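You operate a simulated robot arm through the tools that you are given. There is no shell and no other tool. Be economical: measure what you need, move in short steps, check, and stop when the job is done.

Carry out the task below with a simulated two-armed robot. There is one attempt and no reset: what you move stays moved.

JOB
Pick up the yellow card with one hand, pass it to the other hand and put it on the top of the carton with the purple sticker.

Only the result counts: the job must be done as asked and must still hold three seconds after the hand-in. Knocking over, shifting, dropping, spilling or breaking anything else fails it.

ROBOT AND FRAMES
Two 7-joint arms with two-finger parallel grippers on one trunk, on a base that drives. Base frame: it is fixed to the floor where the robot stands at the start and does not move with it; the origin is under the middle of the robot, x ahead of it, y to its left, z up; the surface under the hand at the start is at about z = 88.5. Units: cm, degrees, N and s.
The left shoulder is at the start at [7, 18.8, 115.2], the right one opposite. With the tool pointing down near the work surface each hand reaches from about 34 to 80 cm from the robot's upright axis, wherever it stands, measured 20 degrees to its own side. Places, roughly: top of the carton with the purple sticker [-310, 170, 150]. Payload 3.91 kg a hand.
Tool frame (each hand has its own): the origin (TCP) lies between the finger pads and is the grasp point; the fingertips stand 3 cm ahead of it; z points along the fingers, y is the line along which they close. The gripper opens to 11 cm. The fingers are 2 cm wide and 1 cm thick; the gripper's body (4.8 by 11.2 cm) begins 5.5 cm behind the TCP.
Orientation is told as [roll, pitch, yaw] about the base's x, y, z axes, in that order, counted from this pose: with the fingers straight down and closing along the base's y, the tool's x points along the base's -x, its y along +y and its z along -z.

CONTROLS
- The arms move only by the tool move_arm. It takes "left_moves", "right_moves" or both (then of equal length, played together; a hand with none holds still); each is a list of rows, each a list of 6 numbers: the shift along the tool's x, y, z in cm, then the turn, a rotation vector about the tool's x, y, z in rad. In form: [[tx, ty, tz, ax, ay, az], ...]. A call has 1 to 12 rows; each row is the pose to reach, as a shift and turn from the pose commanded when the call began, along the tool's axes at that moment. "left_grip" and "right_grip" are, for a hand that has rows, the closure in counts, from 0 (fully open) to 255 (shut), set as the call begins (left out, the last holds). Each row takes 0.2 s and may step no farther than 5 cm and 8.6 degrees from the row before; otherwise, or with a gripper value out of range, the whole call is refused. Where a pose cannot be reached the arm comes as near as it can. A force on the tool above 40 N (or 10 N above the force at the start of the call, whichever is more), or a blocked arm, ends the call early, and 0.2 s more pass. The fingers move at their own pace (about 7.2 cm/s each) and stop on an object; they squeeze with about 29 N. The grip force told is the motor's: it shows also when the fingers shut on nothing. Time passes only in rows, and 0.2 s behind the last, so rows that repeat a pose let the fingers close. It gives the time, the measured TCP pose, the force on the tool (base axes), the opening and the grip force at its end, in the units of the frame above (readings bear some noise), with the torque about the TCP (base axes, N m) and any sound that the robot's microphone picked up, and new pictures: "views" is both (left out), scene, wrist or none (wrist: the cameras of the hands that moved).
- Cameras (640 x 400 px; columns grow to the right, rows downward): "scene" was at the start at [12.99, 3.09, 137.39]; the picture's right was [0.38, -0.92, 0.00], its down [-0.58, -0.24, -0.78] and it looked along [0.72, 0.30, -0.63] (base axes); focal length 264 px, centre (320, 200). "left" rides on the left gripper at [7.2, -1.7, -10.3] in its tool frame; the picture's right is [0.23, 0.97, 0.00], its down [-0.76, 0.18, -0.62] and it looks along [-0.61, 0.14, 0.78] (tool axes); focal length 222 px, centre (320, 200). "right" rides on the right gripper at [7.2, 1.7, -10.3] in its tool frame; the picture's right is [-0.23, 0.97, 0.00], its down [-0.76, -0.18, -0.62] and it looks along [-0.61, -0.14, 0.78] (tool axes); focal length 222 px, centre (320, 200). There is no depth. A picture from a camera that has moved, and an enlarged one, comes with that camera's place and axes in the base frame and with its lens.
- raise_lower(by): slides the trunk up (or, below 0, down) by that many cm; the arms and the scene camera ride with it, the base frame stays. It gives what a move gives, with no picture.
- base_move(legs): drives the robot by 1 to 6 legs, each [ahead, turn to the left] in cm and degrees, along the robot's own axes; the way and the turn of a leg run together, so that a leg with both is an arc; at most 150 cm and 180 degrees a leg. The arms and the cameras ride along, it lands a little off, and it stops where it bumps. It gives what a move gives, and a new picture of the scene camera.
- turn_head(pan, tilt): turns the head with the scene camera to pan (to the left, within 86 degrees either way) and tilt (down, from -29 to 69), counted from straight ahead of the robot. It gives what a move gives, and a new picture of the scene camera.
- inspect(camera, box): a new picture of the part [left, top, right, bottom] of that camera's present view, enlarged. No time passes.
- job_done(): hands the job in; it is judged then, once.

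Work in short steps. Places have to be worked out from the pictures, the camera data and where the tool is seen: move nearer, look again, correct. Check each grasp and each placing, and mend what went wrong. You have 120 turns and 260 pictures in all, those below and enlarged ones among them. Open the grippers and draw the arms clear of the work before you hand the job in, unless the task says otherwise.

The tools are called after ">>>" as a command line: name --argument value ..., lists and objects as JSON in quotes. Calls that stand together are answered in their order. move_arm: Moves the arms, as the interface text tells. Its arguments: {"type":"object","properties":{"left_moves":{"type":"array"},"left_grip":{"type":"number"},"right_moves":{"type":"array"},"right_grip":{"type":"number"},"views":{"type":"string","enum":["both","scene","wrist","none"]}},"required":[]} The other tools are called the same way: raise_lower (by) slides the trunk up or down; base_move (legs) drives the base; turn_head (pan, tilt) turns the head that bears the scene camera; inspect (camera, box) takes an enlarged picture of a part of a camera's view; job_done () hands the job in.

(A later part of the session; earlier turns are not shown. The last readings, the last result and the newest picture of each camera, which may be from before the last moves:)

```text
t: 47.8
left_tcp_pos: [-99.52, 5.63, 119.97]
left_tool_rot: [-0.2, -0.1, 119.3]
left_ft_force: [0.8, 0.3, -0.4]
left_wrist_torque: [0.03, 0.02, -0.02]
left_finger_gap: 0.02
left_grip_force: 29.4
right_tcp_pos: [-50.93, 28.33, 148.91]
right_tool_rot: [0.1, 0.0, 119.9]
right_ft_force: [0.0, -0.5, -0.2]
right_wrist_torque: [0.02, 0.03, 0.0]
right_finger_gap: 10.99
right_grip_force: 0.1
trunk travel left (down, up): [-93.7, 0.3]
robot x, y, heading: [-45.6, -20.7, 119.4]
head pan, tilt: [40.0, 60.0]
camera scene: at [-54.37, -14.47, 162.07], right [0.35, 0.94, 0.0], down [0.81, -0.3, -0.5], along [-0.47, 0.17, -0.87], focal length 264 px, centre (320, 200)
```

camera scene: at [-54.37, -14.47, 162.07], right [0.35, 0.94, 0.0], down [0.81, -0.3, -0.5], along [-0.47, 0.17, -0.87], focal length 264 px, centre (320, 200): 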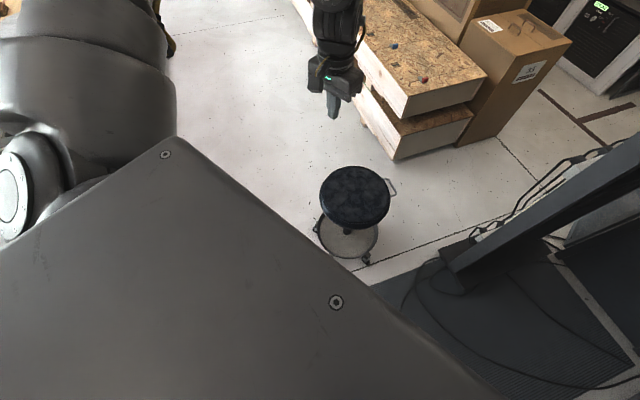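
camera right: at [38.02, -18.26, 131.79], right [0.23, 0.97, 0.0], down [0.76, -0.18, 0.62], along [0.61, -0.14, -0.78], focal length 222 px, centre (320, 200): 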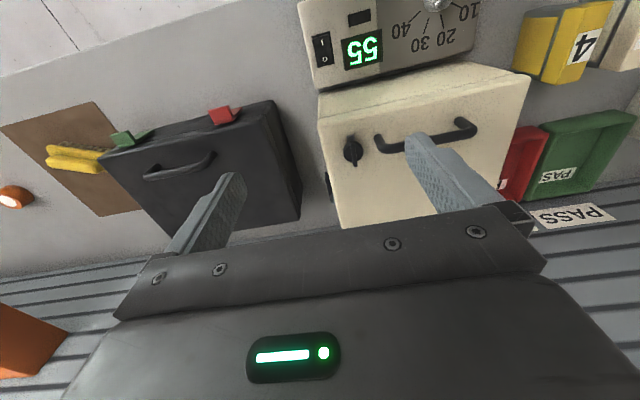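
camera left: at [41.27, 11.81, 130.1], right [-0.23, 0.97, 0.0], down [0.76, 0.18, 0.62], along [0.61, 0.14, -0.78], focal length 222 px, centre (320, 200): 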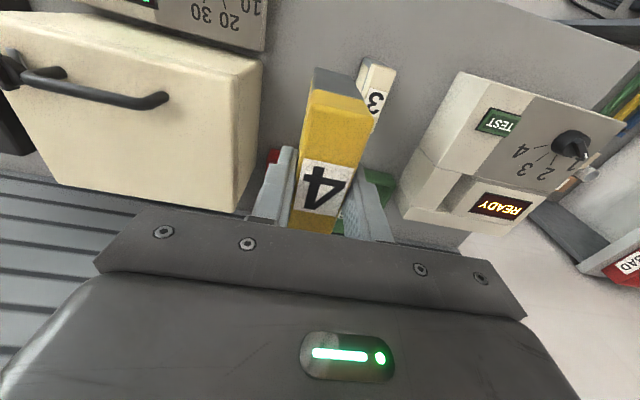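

A yellow patch is visible on the mat near (−59, 18), half hidden by my torso: the card fell there. I back up 30 cm to see it.

>>> base_move --legs '[[-30, 0]]'

>>> turn_head --pan -5 --tilt 60

```text
t: 49.8
left_tcp_pos: [-84.74, -20.29, 119.8]
left_tool_rot: [-0.2, -0.1, 119.4]
left_ft_force: [0.0, 0.6, 0.6]
left_wrist_torque: [0.02, 0.0, 0.03]
left_finger_gap: 0.0
left_grip_force: 29.0
right_tcp_pos: [-36.3, 2.71, 148.79]
right_tool_rot: [0.0, 0.2, 120.1]
right_ft_force: [-0.9, 0.3, 0.6]
right_wrist_torque: [-0.03, -0.03, 0.0]
right_finger_gap: 10.99
right_grip_force: 0.1
trunk travel left (down, up): [-93.7, 0.3]
robot x, y, heading: [-30.72, -47.07, 120.0]
head pan, tilt: [40.0, 60.0]
camera scene: at [-39.61, -40.19, 162.04], right [0.34, 0.94, 0.0], down [0.81, -0.3, -0.5], along [-0.47, 0.17, -0.87], focal length 264 px, centre (320, 200)
```

scene: 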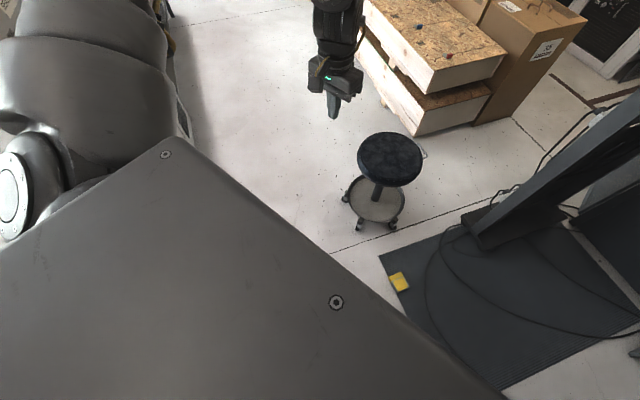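

```text
t: 50.9
left_tcp_pos: [-84.8, -20.47, 119.83]
left_tool_rot: [-0.2, -0.1, 119.4]
left_ft_force: [0.0, -0.6, 1.0]
left_wrist_torque: [0.01, 0.01, -0.01]
left_finger_gap: 0.03
left_grip_force: 29.1
right_tcp_pos: [-36.17, 2.43, 148.93]
right_tool_rot: [0.0, 0.1, 120.0]
right_ft_force: [0.0, -0.9, 1.0]
right_wrist_torque: [-0.01, -0.01, 0.0]
right_finger_gap: 11.02
right_grip_force: 0.0
trunk travel left (down, up): [-93.7, 0.3]
robot x, y, heading: [-30.71, -46.94, 119.9]
head pan, tilt: [-5.0, 60.0]
camera scene: at [-36.02, -36.68, 162.06], right [0.91, 0.42, 0.0], down [0.37, -0.78, -0.5], along [-0.21, 0.45, -0.87], focal length 264 px, centre (320, 200)
```

scene: 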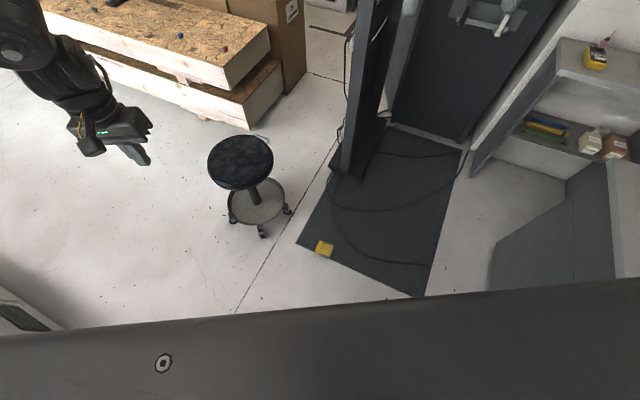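

The card lies on the corner of the mat. Zooming in.

>>> inspect --camera "scene" --box '[290, 220, 370, 270]'

>>> inspect --camera "right" --box '[0, 0, 640, 400]'

```text
8.00 times, centred on (330, 245) of scene
camera zoom: at [-36.02, -36.68, 162.06], right [0.91, 0.42, 0.0], down [0.37, -0.78, -0.5], along [-0.21, 0.45, -0.87], focal length 2113 px, centre (240, -160)
```

zoom: 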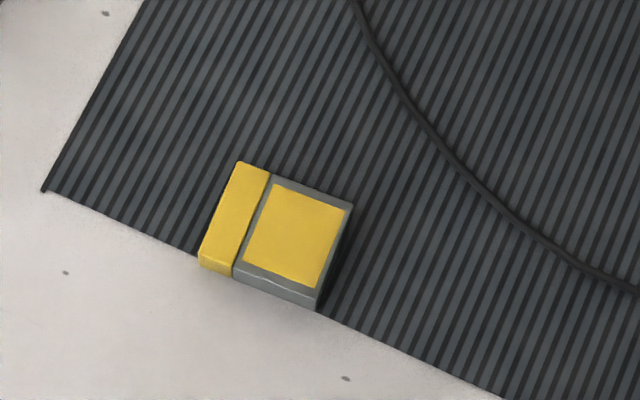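

```text
1.00 times, centred on (320, 200) of right (not enlarged: the box is as wide or as high as the picture)
camera zoom: at [-34.1, -4.54, 159.24], right [-0.96, -0.29, 0.0], down [-0.23, 0.75, 0.62], along [-0.18, 0.6, -0.78], focal length 222 px, centre (320, 200)
```

zoom: 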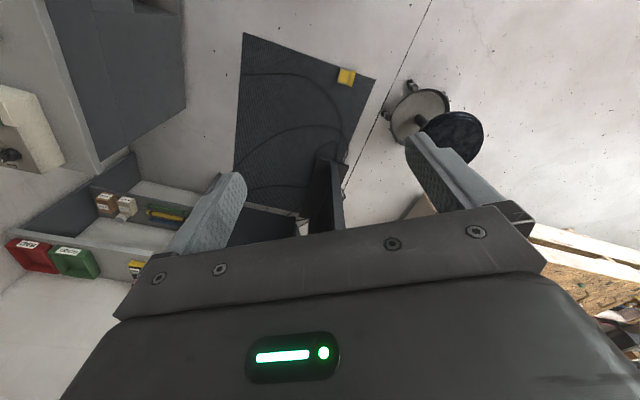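

The card lies flat on the mat: centre ≈ (−56.8, 15.1), ~9.7 cm along x (cap at −x), ~8.3 cm along y, ~4.5° yaw. I reposition to about (−5, −17) heading 184.5° so the right hand can pick it from above across its 8.3 cm width.

>>> base_move --legs '[[0, 109.4], [-39.5, 0], [0, -44.9]]'

>>> turn_head --pan -25 --tilt 55

```text
t: 60.0
left_tcp_pos: [-52.04, -54.08, 119.85]
left_tool_rot: [-0.4, -0.1, -176.2]
left_ft_force: [0.8, -0.2, -0.2]
left_wrist_torque: [-0.03, -0.02, 0.01]
left_finger_gap: 0.0
left_grip_force: 29.3
right_tcp_pos: [-51.75, -0.47, 148.99]
right_tool_rot: [-0.2, 0.1, -175.7]
right_ft_force: [0.3, -0.2, -0.1]
right_wrist_torque: [0.02, 0.0, 0.04]
right_finger_gap: 11.02
right_grip_force: 0.1
trunk travel left (down, up): [-93.7, 0.3]
robot x, y, heading: [-4.77, -16.93, -175.7]
head pan, tilt: [-5.0, 60.0]
camera scene: at [-16.5, -17.53, 162.07], right [0.01, 1.0, 0.0], down [0.87, -0.01, -0.5], along [-0.5, 0.01, -0.87], focal length 264 px, centre (320, 200)
```

scene: 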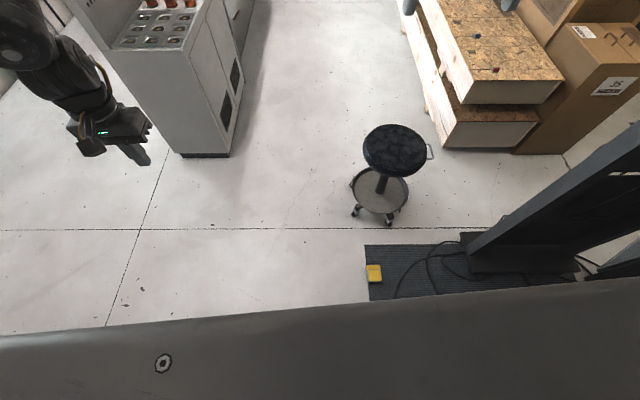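

```text
t: 60.9
left_tcp_pos: [-52.07, -53.92, 119.95]
left_tool_rot: [-0.2, -0.1, -176.2]
left_ft_force: [-0.1, -0.7, -1.2]
left_wrist_torque: [0.02, -0.05, -0.01]
left_finger_gap: 0.0
left_grip_force: 28.9
right_tcp_pos: [-51.6, -0.33, 148.9]
right_tool_rot: [-0.1, 0.1, -175.7]
right_ft_force: [-0.4, 0.1, 0.0]
right_wrist_torque: [-0.01, -0.03, 0.0]
right_finger_gap: 11.02
right_grip_force: 0.1
trunk travel left (down, up): [-93.7, 0.3]
robot x, y, heading: [-4.87, -16.9, -175.7]
head pan, tilt: [-25.0, 55.0]
camera scene: at [-16.59, -14.86, 162.67], right [0.35, 0.94, 0.0], down [0.77, -0.29, -0.57], along [-0.54, 0.2, -0.82], focal length 264 px, centre (320, 200)
```

scene: 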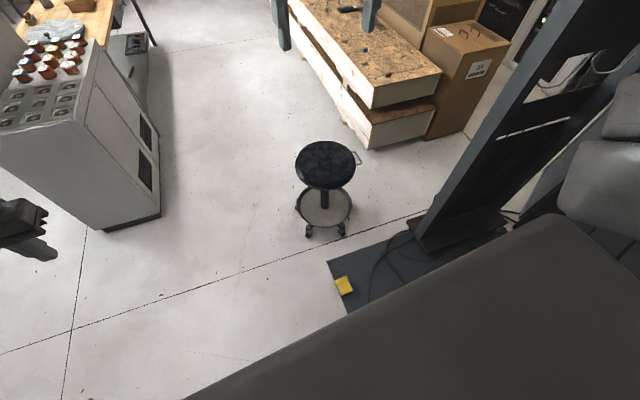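

Good pose. Zoom on the card to refine its place.

>>> inspect --camera "scene" --box '[310, 260, 374, 300]'

>>> inspect --camera "right" --box '[0, 0, 640, 400]'

```text
10.00 times, centred on (342, 280) of scene
camera zoom: at [-16.59, -14.86, 162.67], right [0.35, 0.94, 0.0], down [0.77, -0.29, -0.57], along [-0.54, 0.2, -0.82], focal length 2642 px, centre (100, -600)
```

zoom: 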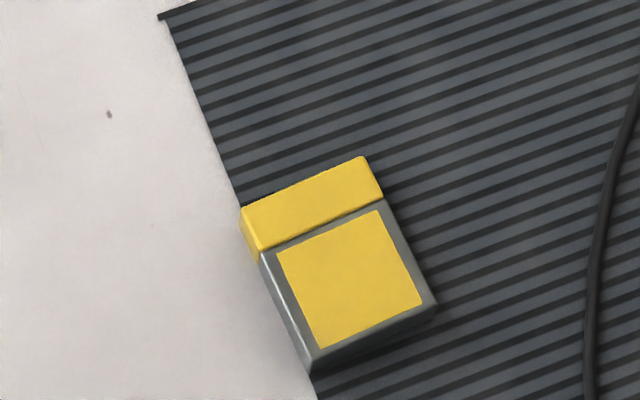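

```text
1.00 times, centred on (320, 200) of right (not enlarged: the box is as wide or as high as the picture)
camera zoom: at [-44.49, -1.36, 159.23], right [-0.15, -0.99, 0.0], down [-0.77, 0.12, 0.62], along [-0.61, 0.1, -0.78], focal length 222 px, centre (320, 200)
```

zoom: 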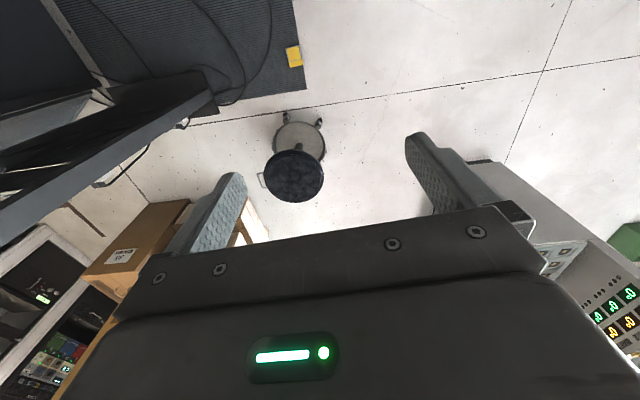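

Refined card centre ≈ (−57.3, 15.3), yaw ≈ 3°. I move the right hand over it and lower the arm as far as it will go before using the trunk.

>>> move_arm --right_moves '[[-1, -4, 2, 0, 0, 0], [-2, -8, 4, 0, 0, 0], [-3, -12, 6, 0, 0, 0], [-4.4, -16, 8, 0, 0, 0.02], [-4.4, -16, 13, 0, 0, 0.02], [-4.4, -16, 18, 0, 0, 0.02], [-4.4, -16, 23, 0, 0, 0.02], [-4.4, -16, 28, 0, 0, 0.02], [-4.4, -16, 33, 0, 0, 0.02], [-4.4, -16, 38, 0, 0, 0.02], [-4.4, -16, 43, 0, 0, 0.02], [-4.4, -16, 48, 0, 0, 0.02]]' --views "wrist"

```text
t: 63.5
left_tcp_pos: [-52.02, -53.89, 119.96]
left_tool_rot: [-0.2, 0.0, -176.3]
left_ft_force: [-0.4, 1.0, 0.2]
left_wrist_torque: [0.0, 0.0, -0.01]
left_finger_gap: 0.0
left_grip_force: 29.3
right_tcp_pos: [-57.25, 15.44, 100.88]
right_tool_rot: [0.0, 0.1, -176.9]
right_ft_force: [-0.5, -0.5, -0.3]
right_wrist_torque: [-0.03, 0.01, -0.04]
right_finger_gap: 10.99
right_grip_force: 0.1
trunk travel left (down, up): [-93.7, 0.3]
robot x, y, heading: [-4.82, -17.05, -175.8]
head pan, tilt: [-25.0, 55.0]
camera right: at [-50.11, 14.17, 111.16], right [-0.17, -0.98, 0.0], down [-0.77, 0.14, 0.62], along [-0.61, 0.11, -0.78], focal length 222 px, centre (320, 200)
```

right: 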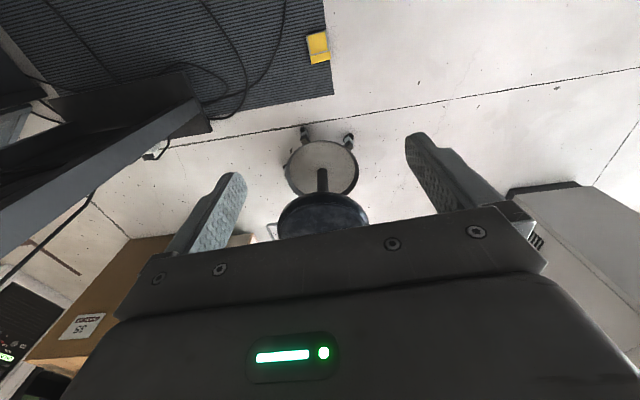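

Fully reachable. Lower the trunk 80 cm, bringing the TCP to about z = 21, then look again.

>>> raise_lower --by -78

>>> inspect --camera "right" --box '[160, 0, 480, 200]'

```text
refused: -78 is not a number from -40 to 40
```

```text
2.00 times, centred on (320, 100) of right
camera zoom: at [-50.11, 14.17, 111.16], right [-0.17, -0.98, 0.0], down [-0.77, 0.14, 0.62], along [-0.61, 0.11, -0.78], focal length 444 px, centre (320, 400)
```

zoom: 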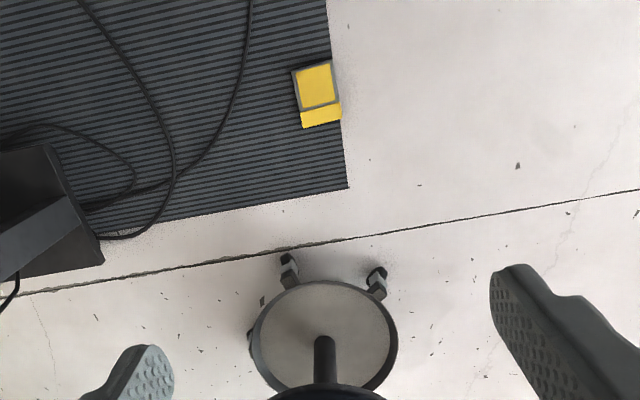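

In steps of 39 cm.

>>> raise_lower --by -39

>>> raise_lower --by -37

>>> inspect --camera "right" --box '[0, 0, 640, 400]'

>>> inspect --camera "scene" --box '[0, 0, 640, 400]'

```text
t: 67.2
left_tcp_pos: [-52.07, -54.05, 80.91]
left_tool_rot: [-0.3, 0.0, -176.3]
left_ft_force: [-0.2, 0.3, 0.4]
left_wrist_torque: [0.03, -0.02, 0.0]
left_finger_gap: 0.0
left_grip_force: 28.8
right_tcp_pos: [-57.13, 15.33, 61.91]
right_tool_rot: [0.0, 0.2, -176.8]
right_ft_force: [-0.4, -0.1, 1.1]
right_wrist_torque: [0.03, -0.02, 0.04]
right_finger_gap: 11.01
right_grip_force: 0.1
trunk travel left (down, up): [-54.7, 39.3]
robot x, y, heading: [-5.03, -16.48, -175.6]
head pan, tilt: [-25.0, 55.0]
```

```text
t: 70.8
left_tcp_pos: [-51.93, -54.12, 43.91]
left_tool_rot: [-0.3, -0.1, -176.4]
left_ft_force: [0.2, 0.2, 0.2]
left_wrist_torque: [0.01, 0.0, -0.01]
left_finger_gap: 0.01
left_grip_force: 29.1
right_tcp_pos: [-57.32, 15.22, 24.99]
right_tool_rot: [-0.1, 0.1, -176.9]
right_ft_force: [0.4, -0.9, 0.2]
right_wrist_torque: [0.0, 0.03, -0.01]
right_finger_gap: 11.0
right_grip_force: 0.1
trunk travel left (down, up): [-17.7, 76.3]
robot x, y, heading: [-5.34, -17.02, -175.7]
head pan, tilt: [-25.0, 55.0]
```

```text
1.00 times, centred on (320, 200) of right (not enlarged: the box is as wide or as high as the picture)
camera zoom: at [-50.04, 14.09, 35.25], right [-0.17, -0.98, 0.0], down [-0.77, 0.14, 0.62], along [-0.61, 0.11, -0.78], focal length 222 px, centre (320, 200)
```

zoom: 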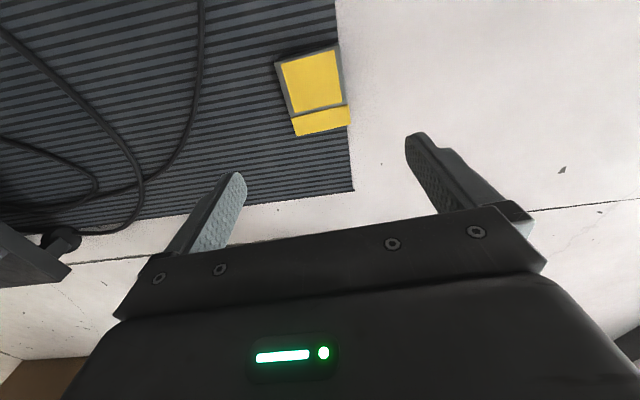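

```text
1.00 times, centred on (320, 200) of scene (not enlarged: the box is as wide or as high as the picture)
camera zoom: at [-16.57, -14.9, 86.68], right [0.35, 0.94, 0.0], down [0.77, -0.29, -0.57], along [-0.54, 0.2, -0.82], focal length 264 px, centre (320, 200)
```

zoom: 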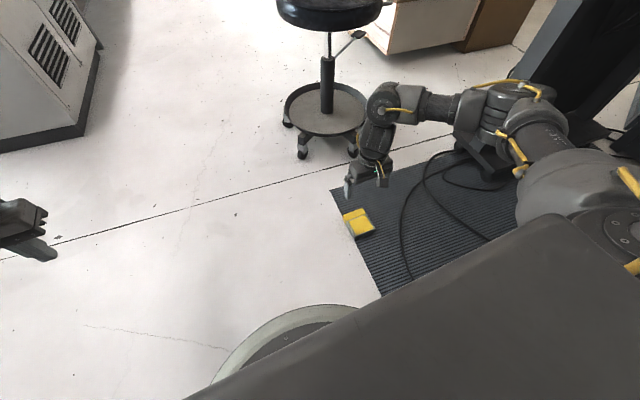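

From the wrist camera the card centre is (−57.5, 16.0), yaw 183°. I correct by 0.8 cm, lower the arm a little and then the trunk, leaving the tips about 4 cm above the floor.

>>> move_arm --right_moves '[[-0.16, -0.81, 1.5, 0, 0, 0], [-0.16, -0.81, 3, 0, 0, 0], [-0.16, -0.81, 3, 0, 0, 0]]' --views "none"

>>> raise_lower --by -15

>>> inspect --camera "right" --box '[0, 0, 640, 400]'

>>> inspect --camera "scene" --box '[280, 80, 440, 280]'

```text
t: 71.6
left_tcp_pos: [-52.01, -53.99, 43.91]
left_tool_rot: [-0.2, -0.1, -176.4]
left_ft_force: [-0.1, -0.7, 0.7]
left_wrist_torque: [0.02, 0.0, 0.0]
left_finger_gap: 0.03
left_grip_force: 29.1
right_tcp_pos: [-57.55, 16.1, 22.01]
right_tool_rot: [0.0, 0.0, -176.9]
right_ft_force: [-0.2, 0.3, 0.5]
right_wrist_torque: [-0.01, 0.0, 0.03]
right_finger_gap: 11.02
right_grip_force: 0.1
trunk travel left (down, up): [-17.7, 76.3]
robot x, y, heading: [-4.85, -16.88, -175.9]
head pan, tilt: [-25.0, 55.0]
```

```text
t: 73.4
left_tcp_pos: [-51.97, -54.1, 28.93]
left_tool_rot: [-0.2, 0.0, -176.3]
left_ft_force: [0.1, -0.1, -0.7]
left_wrist_torque: [0.0, 0.02, 0.02]
left_finger_gap: 0.0
left_grip_force: 28.4
right_tcp_pos: [-57.42, 16.02, 6.93]
right_tool_rot: [0.0, 0.1, -176.9]
right_ft_force: [-0.4, 0.1, 0.3]
right_wrist_torque: [-0.02, 0.01, -0.02]
right_finger_gap: 11.02
right_grip_force: 0.1
trunk travel left (down, up): [-2.7, 91.3]
robot x, y, heading: [-5.06, -16.69, -175.7]
head pan, tilt: [-25.0, 55.0]
```

```text
1.00 times, centred on (320, 200) of right (not enlarged: the box is as wide or as high as the picture)
camera zoom: at [-50.27, 14.9, 17.32], right [-0.17, -0.98, 0.0], down [-0.77, 0.14, 0.62], along [-0.61, 0.11, -0.78], focal length 222 px, centre (320, 200)
```

zoom: 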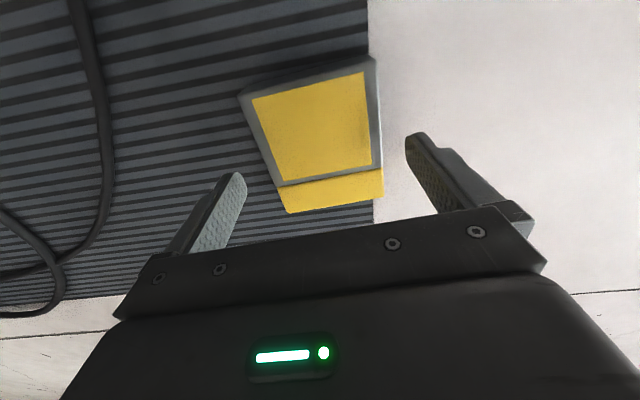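

```text
2.00 times, centred on (360, 180) of scene
camera zoom: at [-16.57, -14.9, 71.68], right [0.35, 0.94, 0.0], down [0.77, -0.29, -0.57], along [-0.54, 0.2, -0.82], focal length 528 px, centre (240, 240)
```

zoom: 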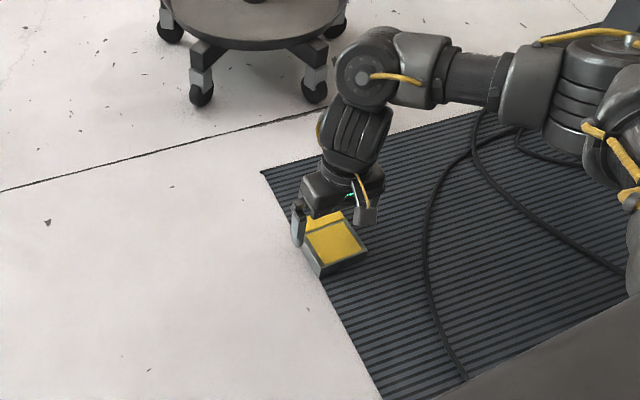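

Well centred. Descend the arm 2.8 cm (TCP ≈ 4.1), then close.

>>> move_arm --right_moves '[[0, 0, 1, 0, 0, 0], [0, 0, 2, 0, 0, 0], [0, 0, 2.8, 0, 0, 0], [0, 0, 2.8, 0, 0, 0]]' --views "none"

>>> move_arm --right_moves '[[0, 0, 0, 0, 0, 0], [0, 0, 0, 0, 0, 0], [0, 0, 0, 0, 0, 0], [0, 0, 0, 0, 0, 0]]' --right_grip 255 --views "wrist"

```text
t: 74.4
left_tcp_pos: [-51.94, -54.01, 28.93]
left_tool_rot: [-0.2, -0.1, -176.3]
left_ft_force: [-0.5, -0.2, -0.4]
left_wrist_torque: [0.01, 0.0, -0.01]
left_finger_gap: 0.0
left_grip_force: 29.5
right_tcp_pos: [-57.47, 16.09, 4.22]
right_tool_rot: [0.0, 0.1, -176.8]
right_ft_force: [0.1, 0.5, -0.1]
right_wrist_torque: [0.0, -0.02, -0.05]
right_finger_gap: 10.99
right_grip_force: 0.1
trunk travel left (down, up): [-2.7, 91.3]
robot x, y, heading: [-4.71, -16.75, -175.9]
head pan, tilt: [-25.0, 55.0]
```

```text
t: 75.4
left_tcp_pos: [-51.94, -53.96, 28.96]
left_tool_rot: [-0.2, -0.1, -176.3]
left_ft_force: [-0.2, -0.4, 0.5]
left_wrist_torque: [0.01, 0.01, 0.03]
left_finger_gap: 0.0
left_grip_force: 28.9
right_tcp_pos: [-57.53, 15.96, 4.18]
right_tool_rot: [0.1, 0.1, -176.8]
right_ft_force: [0.2, -0.5, -0.6]
right_wrist_torque: [-0.15, -0.05, -0.01]
right_finger_gap: 8.46
right_grip_force: 28.1
trunk travel left (down, up): [-2.7, 91.3]
robot x, y, heading: [-5.12, -16.87, -175.5]
head pan, tilt: [-25.0, 55.0]
camera right: at [-50.27, 14.83, 14.49], right [-0.17, -0.98, 0.0], down [-0.77, 0.14, 0.62], along [-0.61, 0.11, -0.78], focal length 222 px, centre (320, 200)
```

right: 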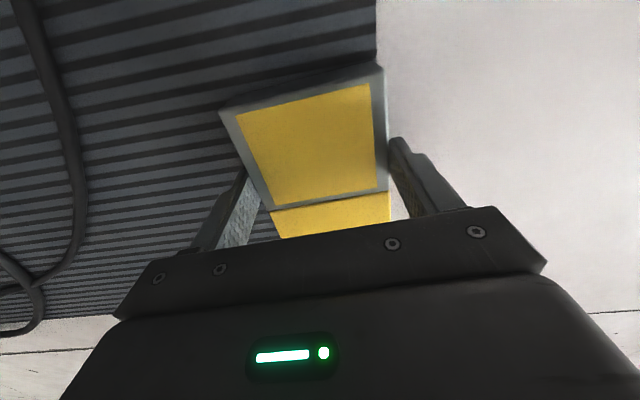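

Gripped across the width (gap 8.46). Lift with the trunk and verify.

>>> raise_lower --by 15

>>> raise_lower --by 40

>>> inspect --camera "right" --box '[160, 0, 480, 250]'

```text
t: 77.1
left_tcp_pos: [-51.99, -54.03, 43.81]
left_tool_rot: [-0.1, 0.0, -176.4]
left_ft_force: [0.4, 0.5, 0.3]
left_wrist_torque: [-0.02, 0.01, -0.02]
left_finger_gap: 0.0
left_grip_force: 29.3
right_tcp_pos: [-57.39, 16.05, 19.24]
right_tool_rot: [0.0, 0.1, -176.8]
right_ft_force: [-0.2, 0.1, -3.1]
right_wrist_torque: [0.0, 0.0, 0.01]
right_finger_gap: 8.43
right_grip_force: 29.1
trunk travel left (down, up): [-17.7, 76.3]
robot x, y, heading: [-4.97, -16.63, -175.8]
head pan, tilt: [-25.0, 55.0]
```

```text
t: 80.9
left_tcp_pos: [-52.07, -53.91, 83.88]
left_tool_rot: [-0.2, -0.1, -176.3]
left_ft_force: [0.2, -0.4, 0.4]
left_wrist_torque: [-0.02, -0.02, -0.01]
left_finger_gap: 0.0
left_grip_force: 29.0
right_tcp_pos: [-57.43, 16.1, 59.17]
right_tool_rot: [0.0, 0.1, -176.9]
right_ft_force: [-0.3, 0.7, -3.6]
right_wrist_torque: [0.01, -0.04, -0.01]
right_finger_gap: 8.45
right_grip_force: 28.7
trunk travel left (down, up): [-57.7, 36.3]
robot x, y, heading: [-4.5, -16.65, -175.5]
head pan, tilt: [-25.0, 55.0]
```

```text
1.60 times, centred on (320, 125) of right
camera zoom: at [-50.29, 14.85, 69.47], right [-0.17, -0.98, 0.0], down [-0.77, 0.14, 0.62], along [-0.61, 0.11, -0.78], focal length 355 px, centre (320, 320)
```

zoom: 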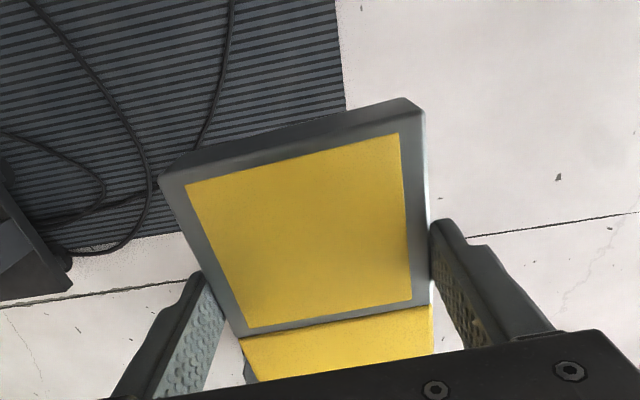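

Card held flat with the gray end toward me. For the handover I raise the right hand, bring it inward and turn it +90° so the cap end points to the left hand.

>>> move_arm --right_moves '[[0, 1, -4, 0, 0, -0.143], [0, 2.5, -8, 0, 0, -0.286], [0, 4, -12, 0, 0, -0.429], [0, 5.5, -16, 0, 0, -0.571], [0, 7, -20, 0, 0, -0.714], [0, 8.5, -24, 0, 0, -0.857], [0, 10, -28, 0, 0, -1.0], [0, 11, -32, 0, 0, -1.143], [0, 12, -35, 0, 0, -1.286], [0, 13, -38, 0, 0, -1.428], [0, 14, -38, 0, 0, -1.571], [0, 14, -38, 0, 0, -1.571]]'

```text
t: 83.5
left_tcp_pos: [-51.92, -54.08, 84.01]
left_tool_rot: [-0.2, -0.1, -176.3]
left_ft_force: [0.0, 0.0, -1.1]
left_wrist_torque: [0.02, -0.04, 0.02]
left_finger_gap: 0.0
left_grip_force: 29.1
right_tcp_pos: [-56.66, 2.01, 97.06]
right_tool_rot: [0.1, 0.0, -86.8]
right_ft_force: [-0.1, -0.9, -2.0]
right_wrist_torque: [0.0, -0.02, 0.0]
right_finger_gap: 8.47
right_grip_force: 28.8
trunk travel left (down, up): [-57.7, 36.3]
robot x, y, heading: [-4.6, -16.65, -175.9]
head pan, tilt: [-25.0, 55.0]
camera scene: at [-16.58, -14.88, 126.67], right [0.35, 0.94, 0.0], down [0.77, -0.29, -0.57], along [-0.54, 0.2, -0.82], focal length 264 px, centre (320, 200)
camera right: at [-55.44, 9.43, 107.47], right [0.99, -0.17, 0.0], down [-0.14, -0.77, 0.62], along [-0.11, -0.61, -0.78], focal length 222 px, centre (320, 200)
```

scene: 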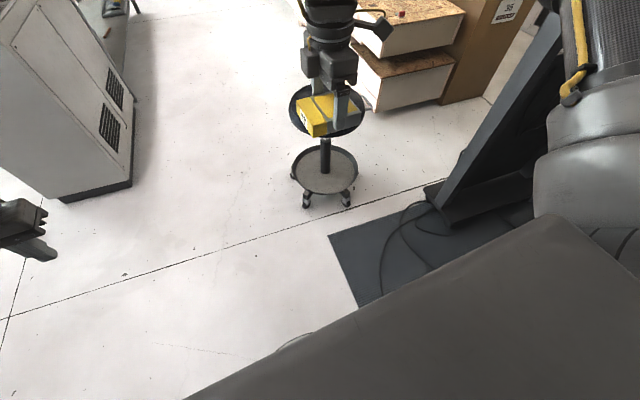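
right: 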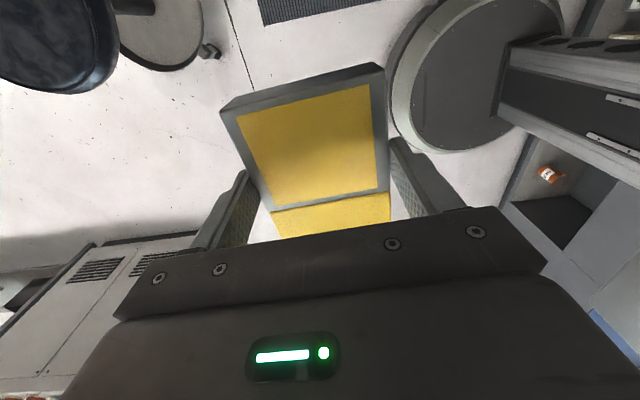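

The right hand holds the card with the cap end facing left (toward −y), card centre ≈ (−56.7, 2, 94.6). I turn the left hand to point toward +y with vertical closing, approaching to about 15 cm away.

>>> move_arm --left_moves '[[0, -3, -1, 0.143, 0, 0], [0, -6, -2, 0.286, 0, 0], [0, -9, -3, 0.429, 0, 0], [-0.5, -12, -4, 0.571, 0, 0], [-0.5, -15, -5, 0.714, 0, 0], [-1, -18, -6, 0.857, 0, 0], [-1, -21, -7, 1.0, 0, 0], [-1.5, -24, -8, 1.143, 0, 0], [-1.5, -26, -9, 1.286, 0, 0], [-2, -28, -10, 1.428, 0, 0], [-2, -30, -10.6, 1.571, 0, 0], [-2, -30, -10.6, 1.571, 0, 0]]' --left_grip 105

```text
t: 86.1
left_tcp_pos: [-48.68, -27.33, 97.34]
left_tool_rot: [-90.1, -0.2, -176.1]
left_ft_force: [0.1, 0.0, 0.0]
left_wrist_torque: [-0.03, 0.03, 0.0]
left_finger_gap: 6.46
left_grip_force: 0.1
left hand out of reach, approached as far as the arm can: row 8, 9, 10, 11, 12
right_tcp_pos: [-56.65, 2.01, 97.09]
right_tool_rot: [0.2, 0.0, -86.8]
right_ft_force: [-0.6, 1.1, -2.4]
right_wrist_torque: [-0.02, -0.04, 0.0]
right_finger_gap: 8.45
right_grip_force: 28.9
trunk travel left (down, up): [-57.7, 36.3]
robot x, y, heading: [-5.28, -17.1, -175.9]
head pan, tilt: [-25.0, 55.0]
camera scene: at [-16.66, -14.85, 126.66], right [0.35, 0.94, 0.0], down [0.77, -0.29, -0.57], along [-0.54, 0.2, -0.82], focal length 264 px, centre (320, 200)
camera left: at [-40.82, -37.24, 98.8], right [0.22, 0.02, -0.97], down [-0.72, -0.67, -0.18], along [-0.66, 0.74, -0.14], focal length 222 px, centre (320, 200)
```

scene: 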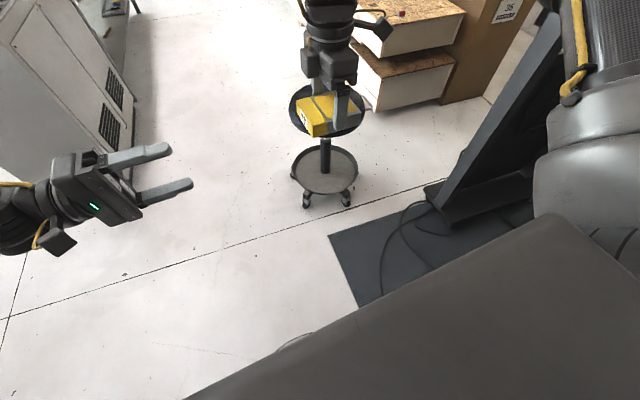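
left: 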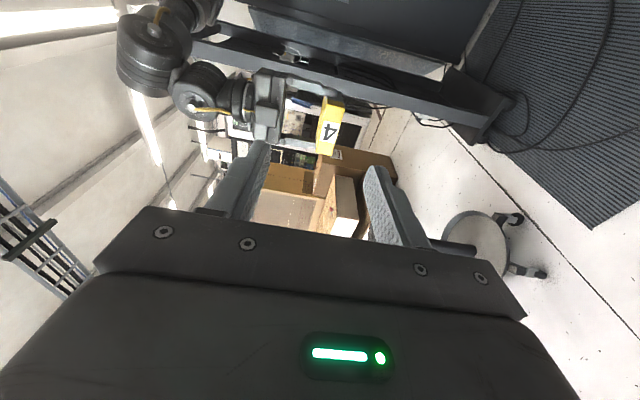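

The left hand has the right orientation but stopped short. I try extending it farther forward and inward to find where it can meet the card.

>>> move_arm --left_moves '[[-4, 0.5, 2, 0, 0, 0], [-8, 1.5, 4, 0, 0, 0], [-8, 2.5, 8, 0, 0, 0], [-8, 2.5, 12, 0, 0, 0], [-8, 2.5, 12, 0, 0, 0]]' --views "none"

>>> move_arm --right_moves '[[-4, 0, 0, 0, 0, 0], [-8, 0, 0, 0, 0, 0], [-10, 0, 0, 0, 0, 0], [-10, 0, 0, 0, 0, 0]]'

```text
t: 87.3
left_tcp_pos: [-48.14, -25.21, 98.71]
left_tool_rot: [-90.1, -0.3, -176.1]
left_ft_force: [1.5, -0.2, 0.0]
left_wrist_torque: [0.01, 0.02, 0.01]
left_finger_gap: 6.46
left_grip_force: 0.0
left hand out of reach, approached as far as the arm can: row 1, 2, 3, 4, 5
right_tcp_pos: [-56.52, 1.95, 97.22]
right_tool_rot: [0.1, 0.0, -86.8]
right_ft_force: [0.1, -0.3, -2.2]
right_wrist_torque: [-0.02, -0.01, 0.0]
right_finger_gap: 8.43
right_grip_force: 29.4
trunk travel left (down, up): [-57.7, 36.3]
robot x, y, heading: [-4.79, -16.49, -175.6]
head pan, tilt: [-25.0, 55.0]
```

```text
t: 88.3
left_tcp_pos: [-48.14, -25.25, 98.79]
left_tool_rot: [-90.3, -0.3, -176.3]
left_ft_force: [-0.4, 0.1, 0.3]
left_wrist_torque: [-0.03, 0.01, -0.01]
left_finger_gap: 6.46
left_grip_force: 0.0
right_tcp_pos: [-56.09, -7.95, 97.18]
right_tool_rot: [0.0, 0.0, -86.8]
right_ft_force: [0.5, -0.5, -2.9]
right_wrist_torque: [0.01, -0.04, -0.01]
right_finger_gap: 8.45
right_grip_force: 29.0
trunk travel left (down, up): [-57.7, 36.3]
robot x, y, heading: [-4.68, -16.81, -175.8]
head pan, tilt: [-25.0, 55.0]
camera scene: at [-16.61, -14.88, 126.67], right [0.35, 0.94, 0.0], down [0.77, -0.29, -0.57], along [-0.54, 0.2, -0.82], focal length 264 px, centre (320, 200)
camera right: at [-54.97, -0.62, 107.5], right [0.98, -0.17, 0.0], down [-0.14, -0.77, 0.62], along [-0.11, -0.61, -0.78], focal length 222 px, centre (320, 200)
```

scene: 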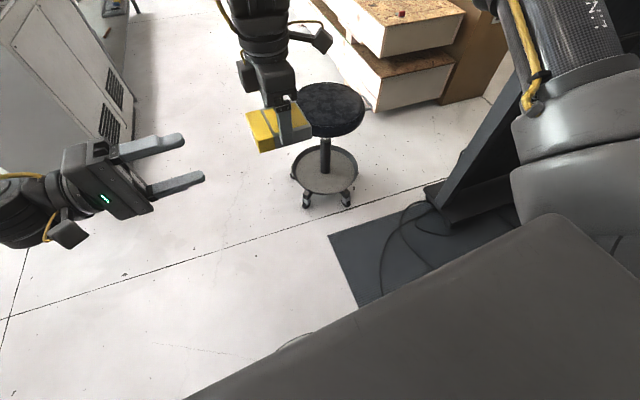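
right: 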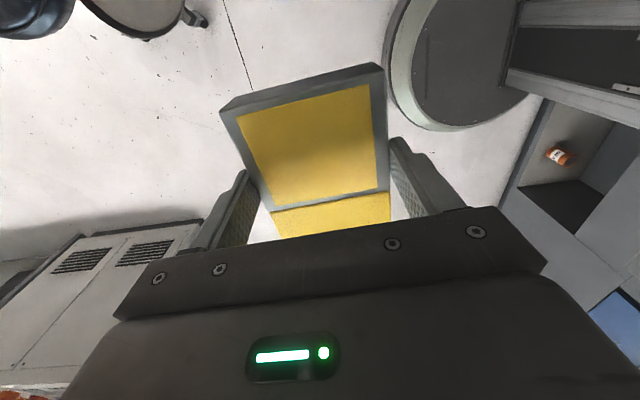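

The right arm moves inward easily, so I bring the card to the left hand: first align in x and z, staying clear in y.

>>> move_arm --right_moves '[[-1, 3, -2, 0, 0, 0], [-2, 6, -4, 0, 0, 0], [-3, 7.7, -4, 0, 0, 0], [-3, 7.7, -4, 0, 0, 0]]'

>>> inspect --camera "left" --box '[0, 0, 640, 400]'

```text
t: 89.3
left_tcp_pos: [-48.02, -25.15, 98.77]
left_tool_rot: [-90.2, -0.4, -176.3]
left_ft_force: [0.4, 0.3, 0.2]
left_wrist_torque: [0.0, 0.0, 0.03]
left_finger_gap: 6.48
left_grip_force: 0.0
right_tcp_pos: [-48.23, -10.2, 101.24]
right_tool_rot: [0.0, 0.0, -86.9]
right_ft_force: [0.1, 0.5, -2.3]
right_wrist_torque: [-0.01, 0.03, 0.03]
right_finger_gap: 8.45
right_grip_force: 29.0
trunk travel left (down, up): [-57.7, 36.3]
robot x, y, heading: [-4.95, -16.93, -175.7]
head pan, tilt: [-25.0, 55.0]
camera scene: at [-16.59, -14.88, 126.67], right [0.35, 0.94, 0.0], down [0.77, -0.29, -0.57], along [-0.54, 0.2, -0.82], focal length 264 px, centre (320, 200)
camera right: at [-47.12, -2.94, 111.59], right [0.98, -0.17, 0.0], down [-0.14, -0.77, 0.62], along [-0.11, -0.61, -0.78], focal length 222 px, centre (320, 200)
```

scene: 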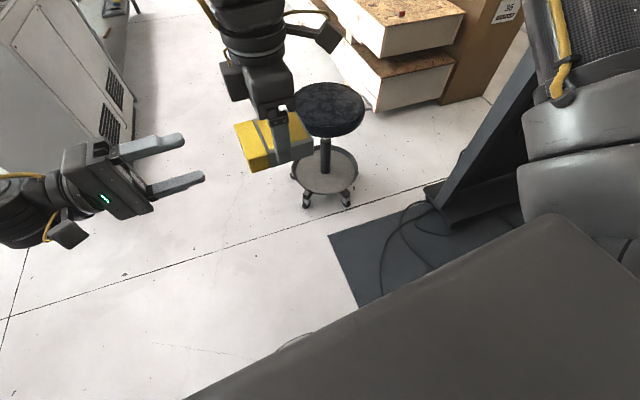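
right: 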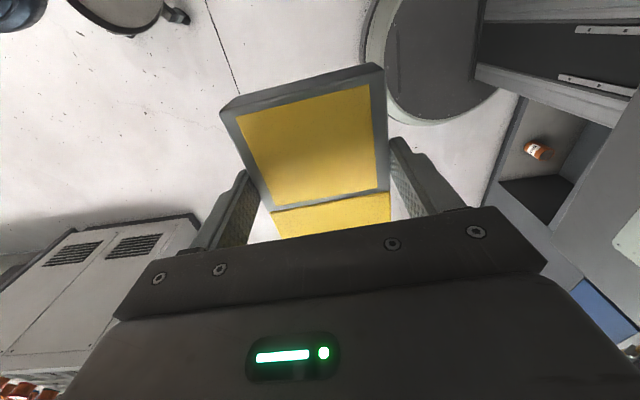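

```text
1.00 times, centred on (320, 200) of left (not enlarged: the box is as wide or as high as the picture)
camera zoom: at [-40.21, -35.02, 100.25], right [0.22, 0.02, -0.98], down [-0.72, -0.67, -0.18], along [-0.66, 0.74, -0.14], focal length 222 px, centre (320, 200)
```

zoom: 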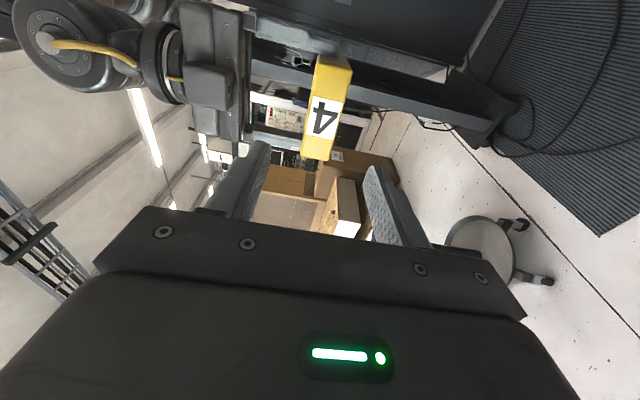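

Aligned (offset ~0.4 cm in z). Now slide the card into the open left fingers, 12.4 cm along −y.

>>> move_arm --right_moves '[[-3, -0.16, -0.4, 0, 0, 0], [-6, -0.33, -0.4, 0, 0, 0], [-9, -0.5, -0.4, 0, 0, 0], [-11, -0.6, -0.4, 0, 0, 0], [-12.4, -0.68, -0.4, 0, 0, 0], [-12.4, -0.68, -0.4, 0, 0, 0]]'

>>> inspect --camera "left" --box '[0, 0, 640, 400]'

```text
t: 90.7
left_tcp_pos: [-48.19, -25.23, 98.63]
left_tool_rot: [-90.2, -0.2, -176.1]
left_ft_force: [-0.5, -0.1, 0.1]
left_wrist_torque: [0.0, -0.02, 0.02]
left_finger_gap: 6.48
left_grip_force: 0.1
right_tcp_pos: [-48.1, -22.85, 101.59]
right_tool_rot: [0.2, 0.0, -86.8]
right_ft_force: [0.6, 0.0, -2.6]
right_wrist_torque: [0.01, -0.01, 0.01]
right_finger_gap: 8.45
right_grip_force: 29.1
trunk travel left (down, up): [-57.7, 36.3]
robot x, y, heading: [-4.9, -16.76, -175.8]
head pan, tilt: [-25.0, 55.0]
camera scene: at [-16.6, -14.9, 126.67], right [0.35, 0.94, 0.0], down [0.77, -0.29, -0.57], along [-0.54, 0.2, -0.82], focal length 264 px, centre (320, 200)
camera right: at [-47.14, -15.49, 111.93], right [0.98, -0.17, 0.0], down [-0.14, -0.77, 0.62], along [-0.11, -0.61, -0.78], focal length 222 px, centre (320, 200)
```

scene: 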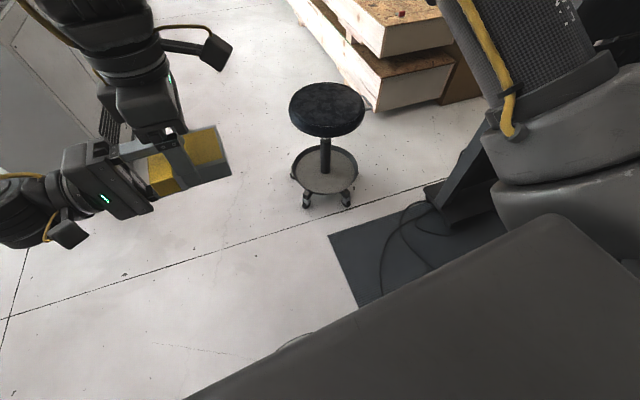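
right: 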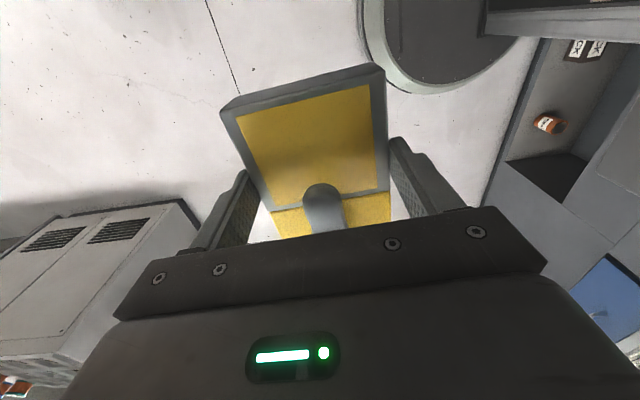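

```text
1.00 times, centred on (320, 200) of left (not enlarged: the box is as wide or as high as the picture)
camera zoom: at [-40.22, -35.04, 100.24], right [0.22, 0.02, -0.98], down [-0.72, -0.67, -0.18], along [-0.66, 0.74, -0.14], focal length 222 px, centre (320, 200)
```

zoom: 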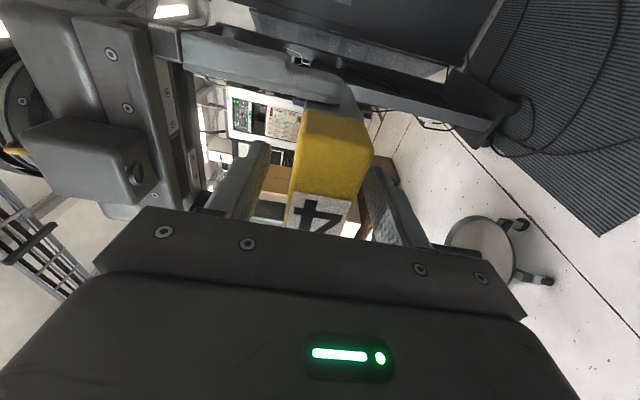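

The cap end sits between the left fingers. Close the left gripper.

>>> move_arm --left_moves '[[0, 0, 0, 0, 0, 0], [0, 0, 0, 0, 0, 0], [0, 0, 0, 0, 0, 0], [0, 0, 0, 0, 0, 0], [0, 0, 0, 0, 0, 0]]' --left_grip 255 --views "wrist"

```text
t: 91.9
left_tcp_pos: [-48.04, -25.11, 98.85]
left_tool_rot: [-90.3, -0.4, -176.2]
left_ft_force: [0.6, 0.4, 16.4]
left_wrist_torque: [0.08, -0.15, 0.05]
left_finger_gap: 3.02
left_grip_force: 29.4
right_tcp_pos: [-48.28, -22.97, 101.49]
right_tool_rot: [0.1, 0.1, -86.8]
right_ft_force: [-1.2, -1.0, -19.2]
right_wrist_torque: [0.29, 0.21, -0.06]
right_finger_gap: 8.48
right_grip_force: 29.3
trunk travel left (down, up): [-57.7, 36.3]
robot x, y, heading: [-5.05, -17.21, -175.7]
head pan, tilt: [-25.0, 55.0]
camera left: at [-40.22, -35.06, 100.31], right [0.22, 0.02, -0.98], down [-0.72, -0.67, -0.18], along [-0.66, 0.74, -0.13], focal length 222 px, centre (320, 200)
```

left: 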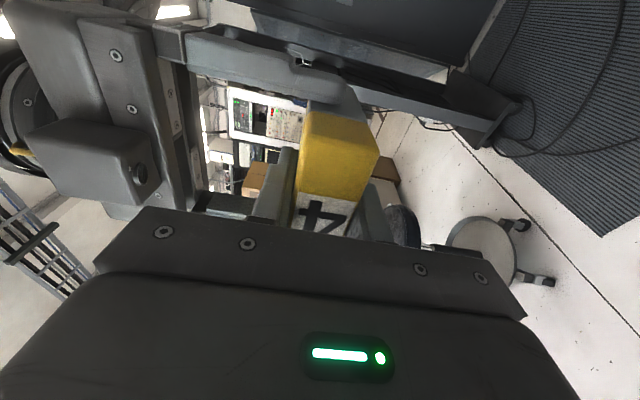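

Both hands hold it (left gap 3.02). Open the right hand and withdraw it upward, then off to the right.

>>> move_arm --right_moves '[[0, 0, 0, 0, 0, 0], [0, 0, 0, 0, 0, 0], [0, 0, -3, 0, 0, 0], [0, 0, -7, 0, 0, 0], [0, 0, -11, 0, 0, 0], [4, 0, -14, 0, 0, 0], [8, 0, -14, 0, 0, 0], [12, 0, -14, 0, 0, 0], [16, 0, -14, 0, 0, 0], [20, 0, -14, 0, 0, 0]]' --right_grip 0 --views "scene"

>>> inspect --camera "left" --box '[0, 0, 640, 400]'

```text
t: 94.1
left_tcp_pos: [-48.14, -24.96, 98.88]
left_tool_rot: [-90.0, -0.3, -176.3]
left_ft_force: [-0.5, -0.3, 0.3]
left_wrist_torque: [-0.07, -0.01, 0.01]
left_finger_gap: 3.0
left_grip_force: 28.6
right_tcp_pos: [-49.6, -2.64, 115.54]
right_tool_rot: [0.1, -0.1, -86.8]
right_ft_force: [0.0, 1.4, -0.5]
right_wrist_torque: [-0.02, -0.03, 0.04]
right_finger_gap: 11.01
right_grip_force: 0.1
trunk travel left (down, up): [-57.7, 36.3]
robot x, y, heading: [-5.25, -16.75, -175.7]
head pan, tilt: [-25.0, 55.0]
camera scene: at [-16.58, -14.72, 126.67], right [0.35, 0.94, 0.0], down [0.77, -0.29, -0.57], along [-0.54, 0.2, -0.82], focal length 264 px, centre (320, 200)
```

scene: 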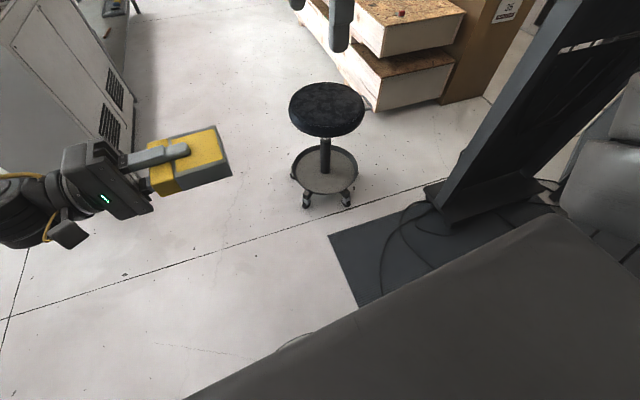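

```text
1.00 times, centred on (320, 200) of left (not enlarged: the box is as wide or as high as the picture)
camera zoom: at [-40.2, -34.9, 100.28], right [0.22, 0.02, -0.98], down [-0.72, -0.67, -0.17], along [-0.66, 0.74, -0.14], focal length 222 px, centre (320, 200)
```

zoom: 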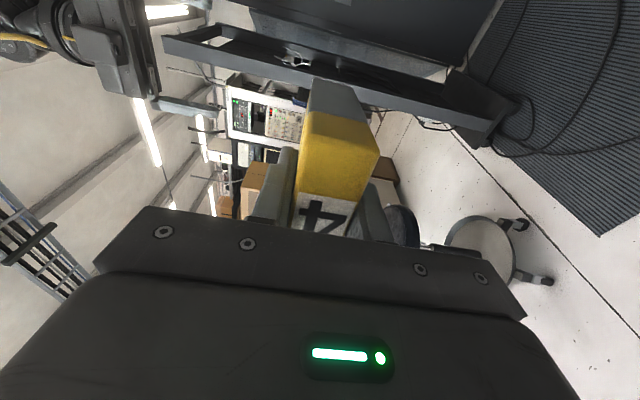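

The left hand now holds the card alone. I raise the trunk and look toward the cartons to find the purple sticker and a route.

>>> raise_lower --by 36

>>> turn_head --pan -28 --tilt 15

>>> inspect --camera "scene" --box '[220, 100, 460, 250]'

```text
t: 97.6
left_tcp_pos: [-48.15, -25.18, 134.73]
left_tool_rot: [-90.1, -0.3, -176.1]
left_ft_force: [0.0, 0.2, -2.9]
left_wrist_torque: [-0.07, -0.02, -0.02]
left_finger_gap: 3.0
left_grip_force: 28.8
right_tcp_pos: [-49.56, -2.84, 151.62]
right_tool_rot: [0.2, 0.0, -86.8]
right_ft_force: [0.8, 0.9, 0.4]
right_wrist_torque: [0.04, 0.04, -0.02]
right_finger_gap: 11.03
right_grip_force: 0.1
trunk travel left (down, up): [-93.7, 0.3]
robot x, y, heading: [-4.7, -16.85, -175.6]
head pan, tilt: [-25.0, 55.0]
```

```text
t: 98.7
left_tcp_pos: [-48.19, -25.18, 134.7]
left_tool_rot: [-90.2, -0.3, -176.2]
left_ft_force: [-0.6, 0.4, -2.4]
left_wrist_torque: [-0.08, -0.01, -0.02]
left_finger_gap: 3.0
left_grip_force: 28.5
right_tcp_pos: [-49.64, -2.88, 151.65]
right_tool_rot: [0.0, 0.0, -86.8]
right_ft_force: [1.0, 0.6, -0.1]
right_wrist_torque: [-0.05, 0.02, -0.01]
right_finger_gap: 11.01
right_grip_force: 0.0
trunk travel left (down, up): [-93.7, 0.3]
robot x, y, heading: [-5.31, -16.66, -175.7]
head pan, tilt: [-28.0, 15.0]
camera scene: at [-18.42, -13.71, 168.69], right [0.4, 0.92, 0.0], down [0.24, -0.1, -0.97], along [-0.88, 0.39, -0.26], focal length 264 px, centre (320, 200)
```

scene: 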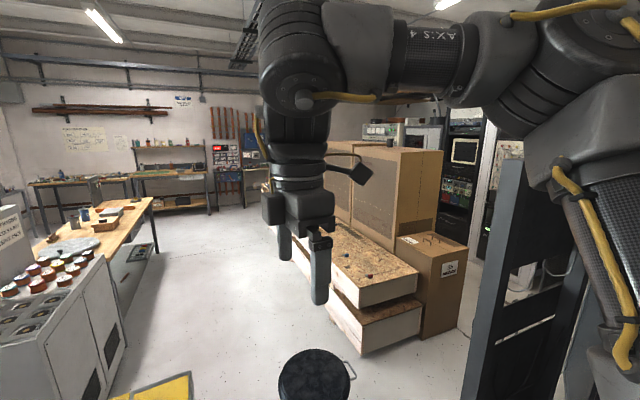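

```text
2.67 times, centred on (340, 175) of scene
camera zoom: at [-18.42, -13.71, 168.69], right [0.4, 0.92, 0.0], down [0.24, -0.1, -0.97], along [-0.88, 0.39, -0.26], focal length 704 px, centre (267, 267)
```

zoom: 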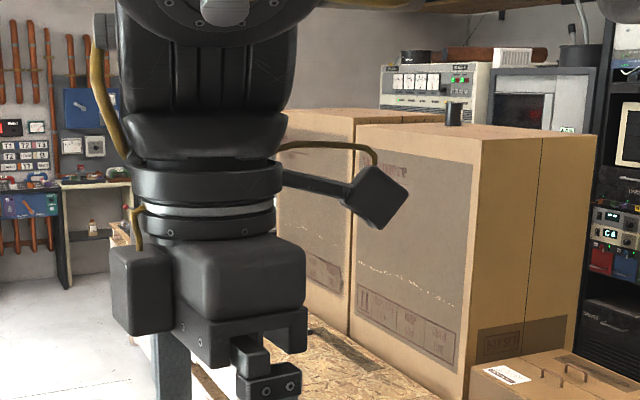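

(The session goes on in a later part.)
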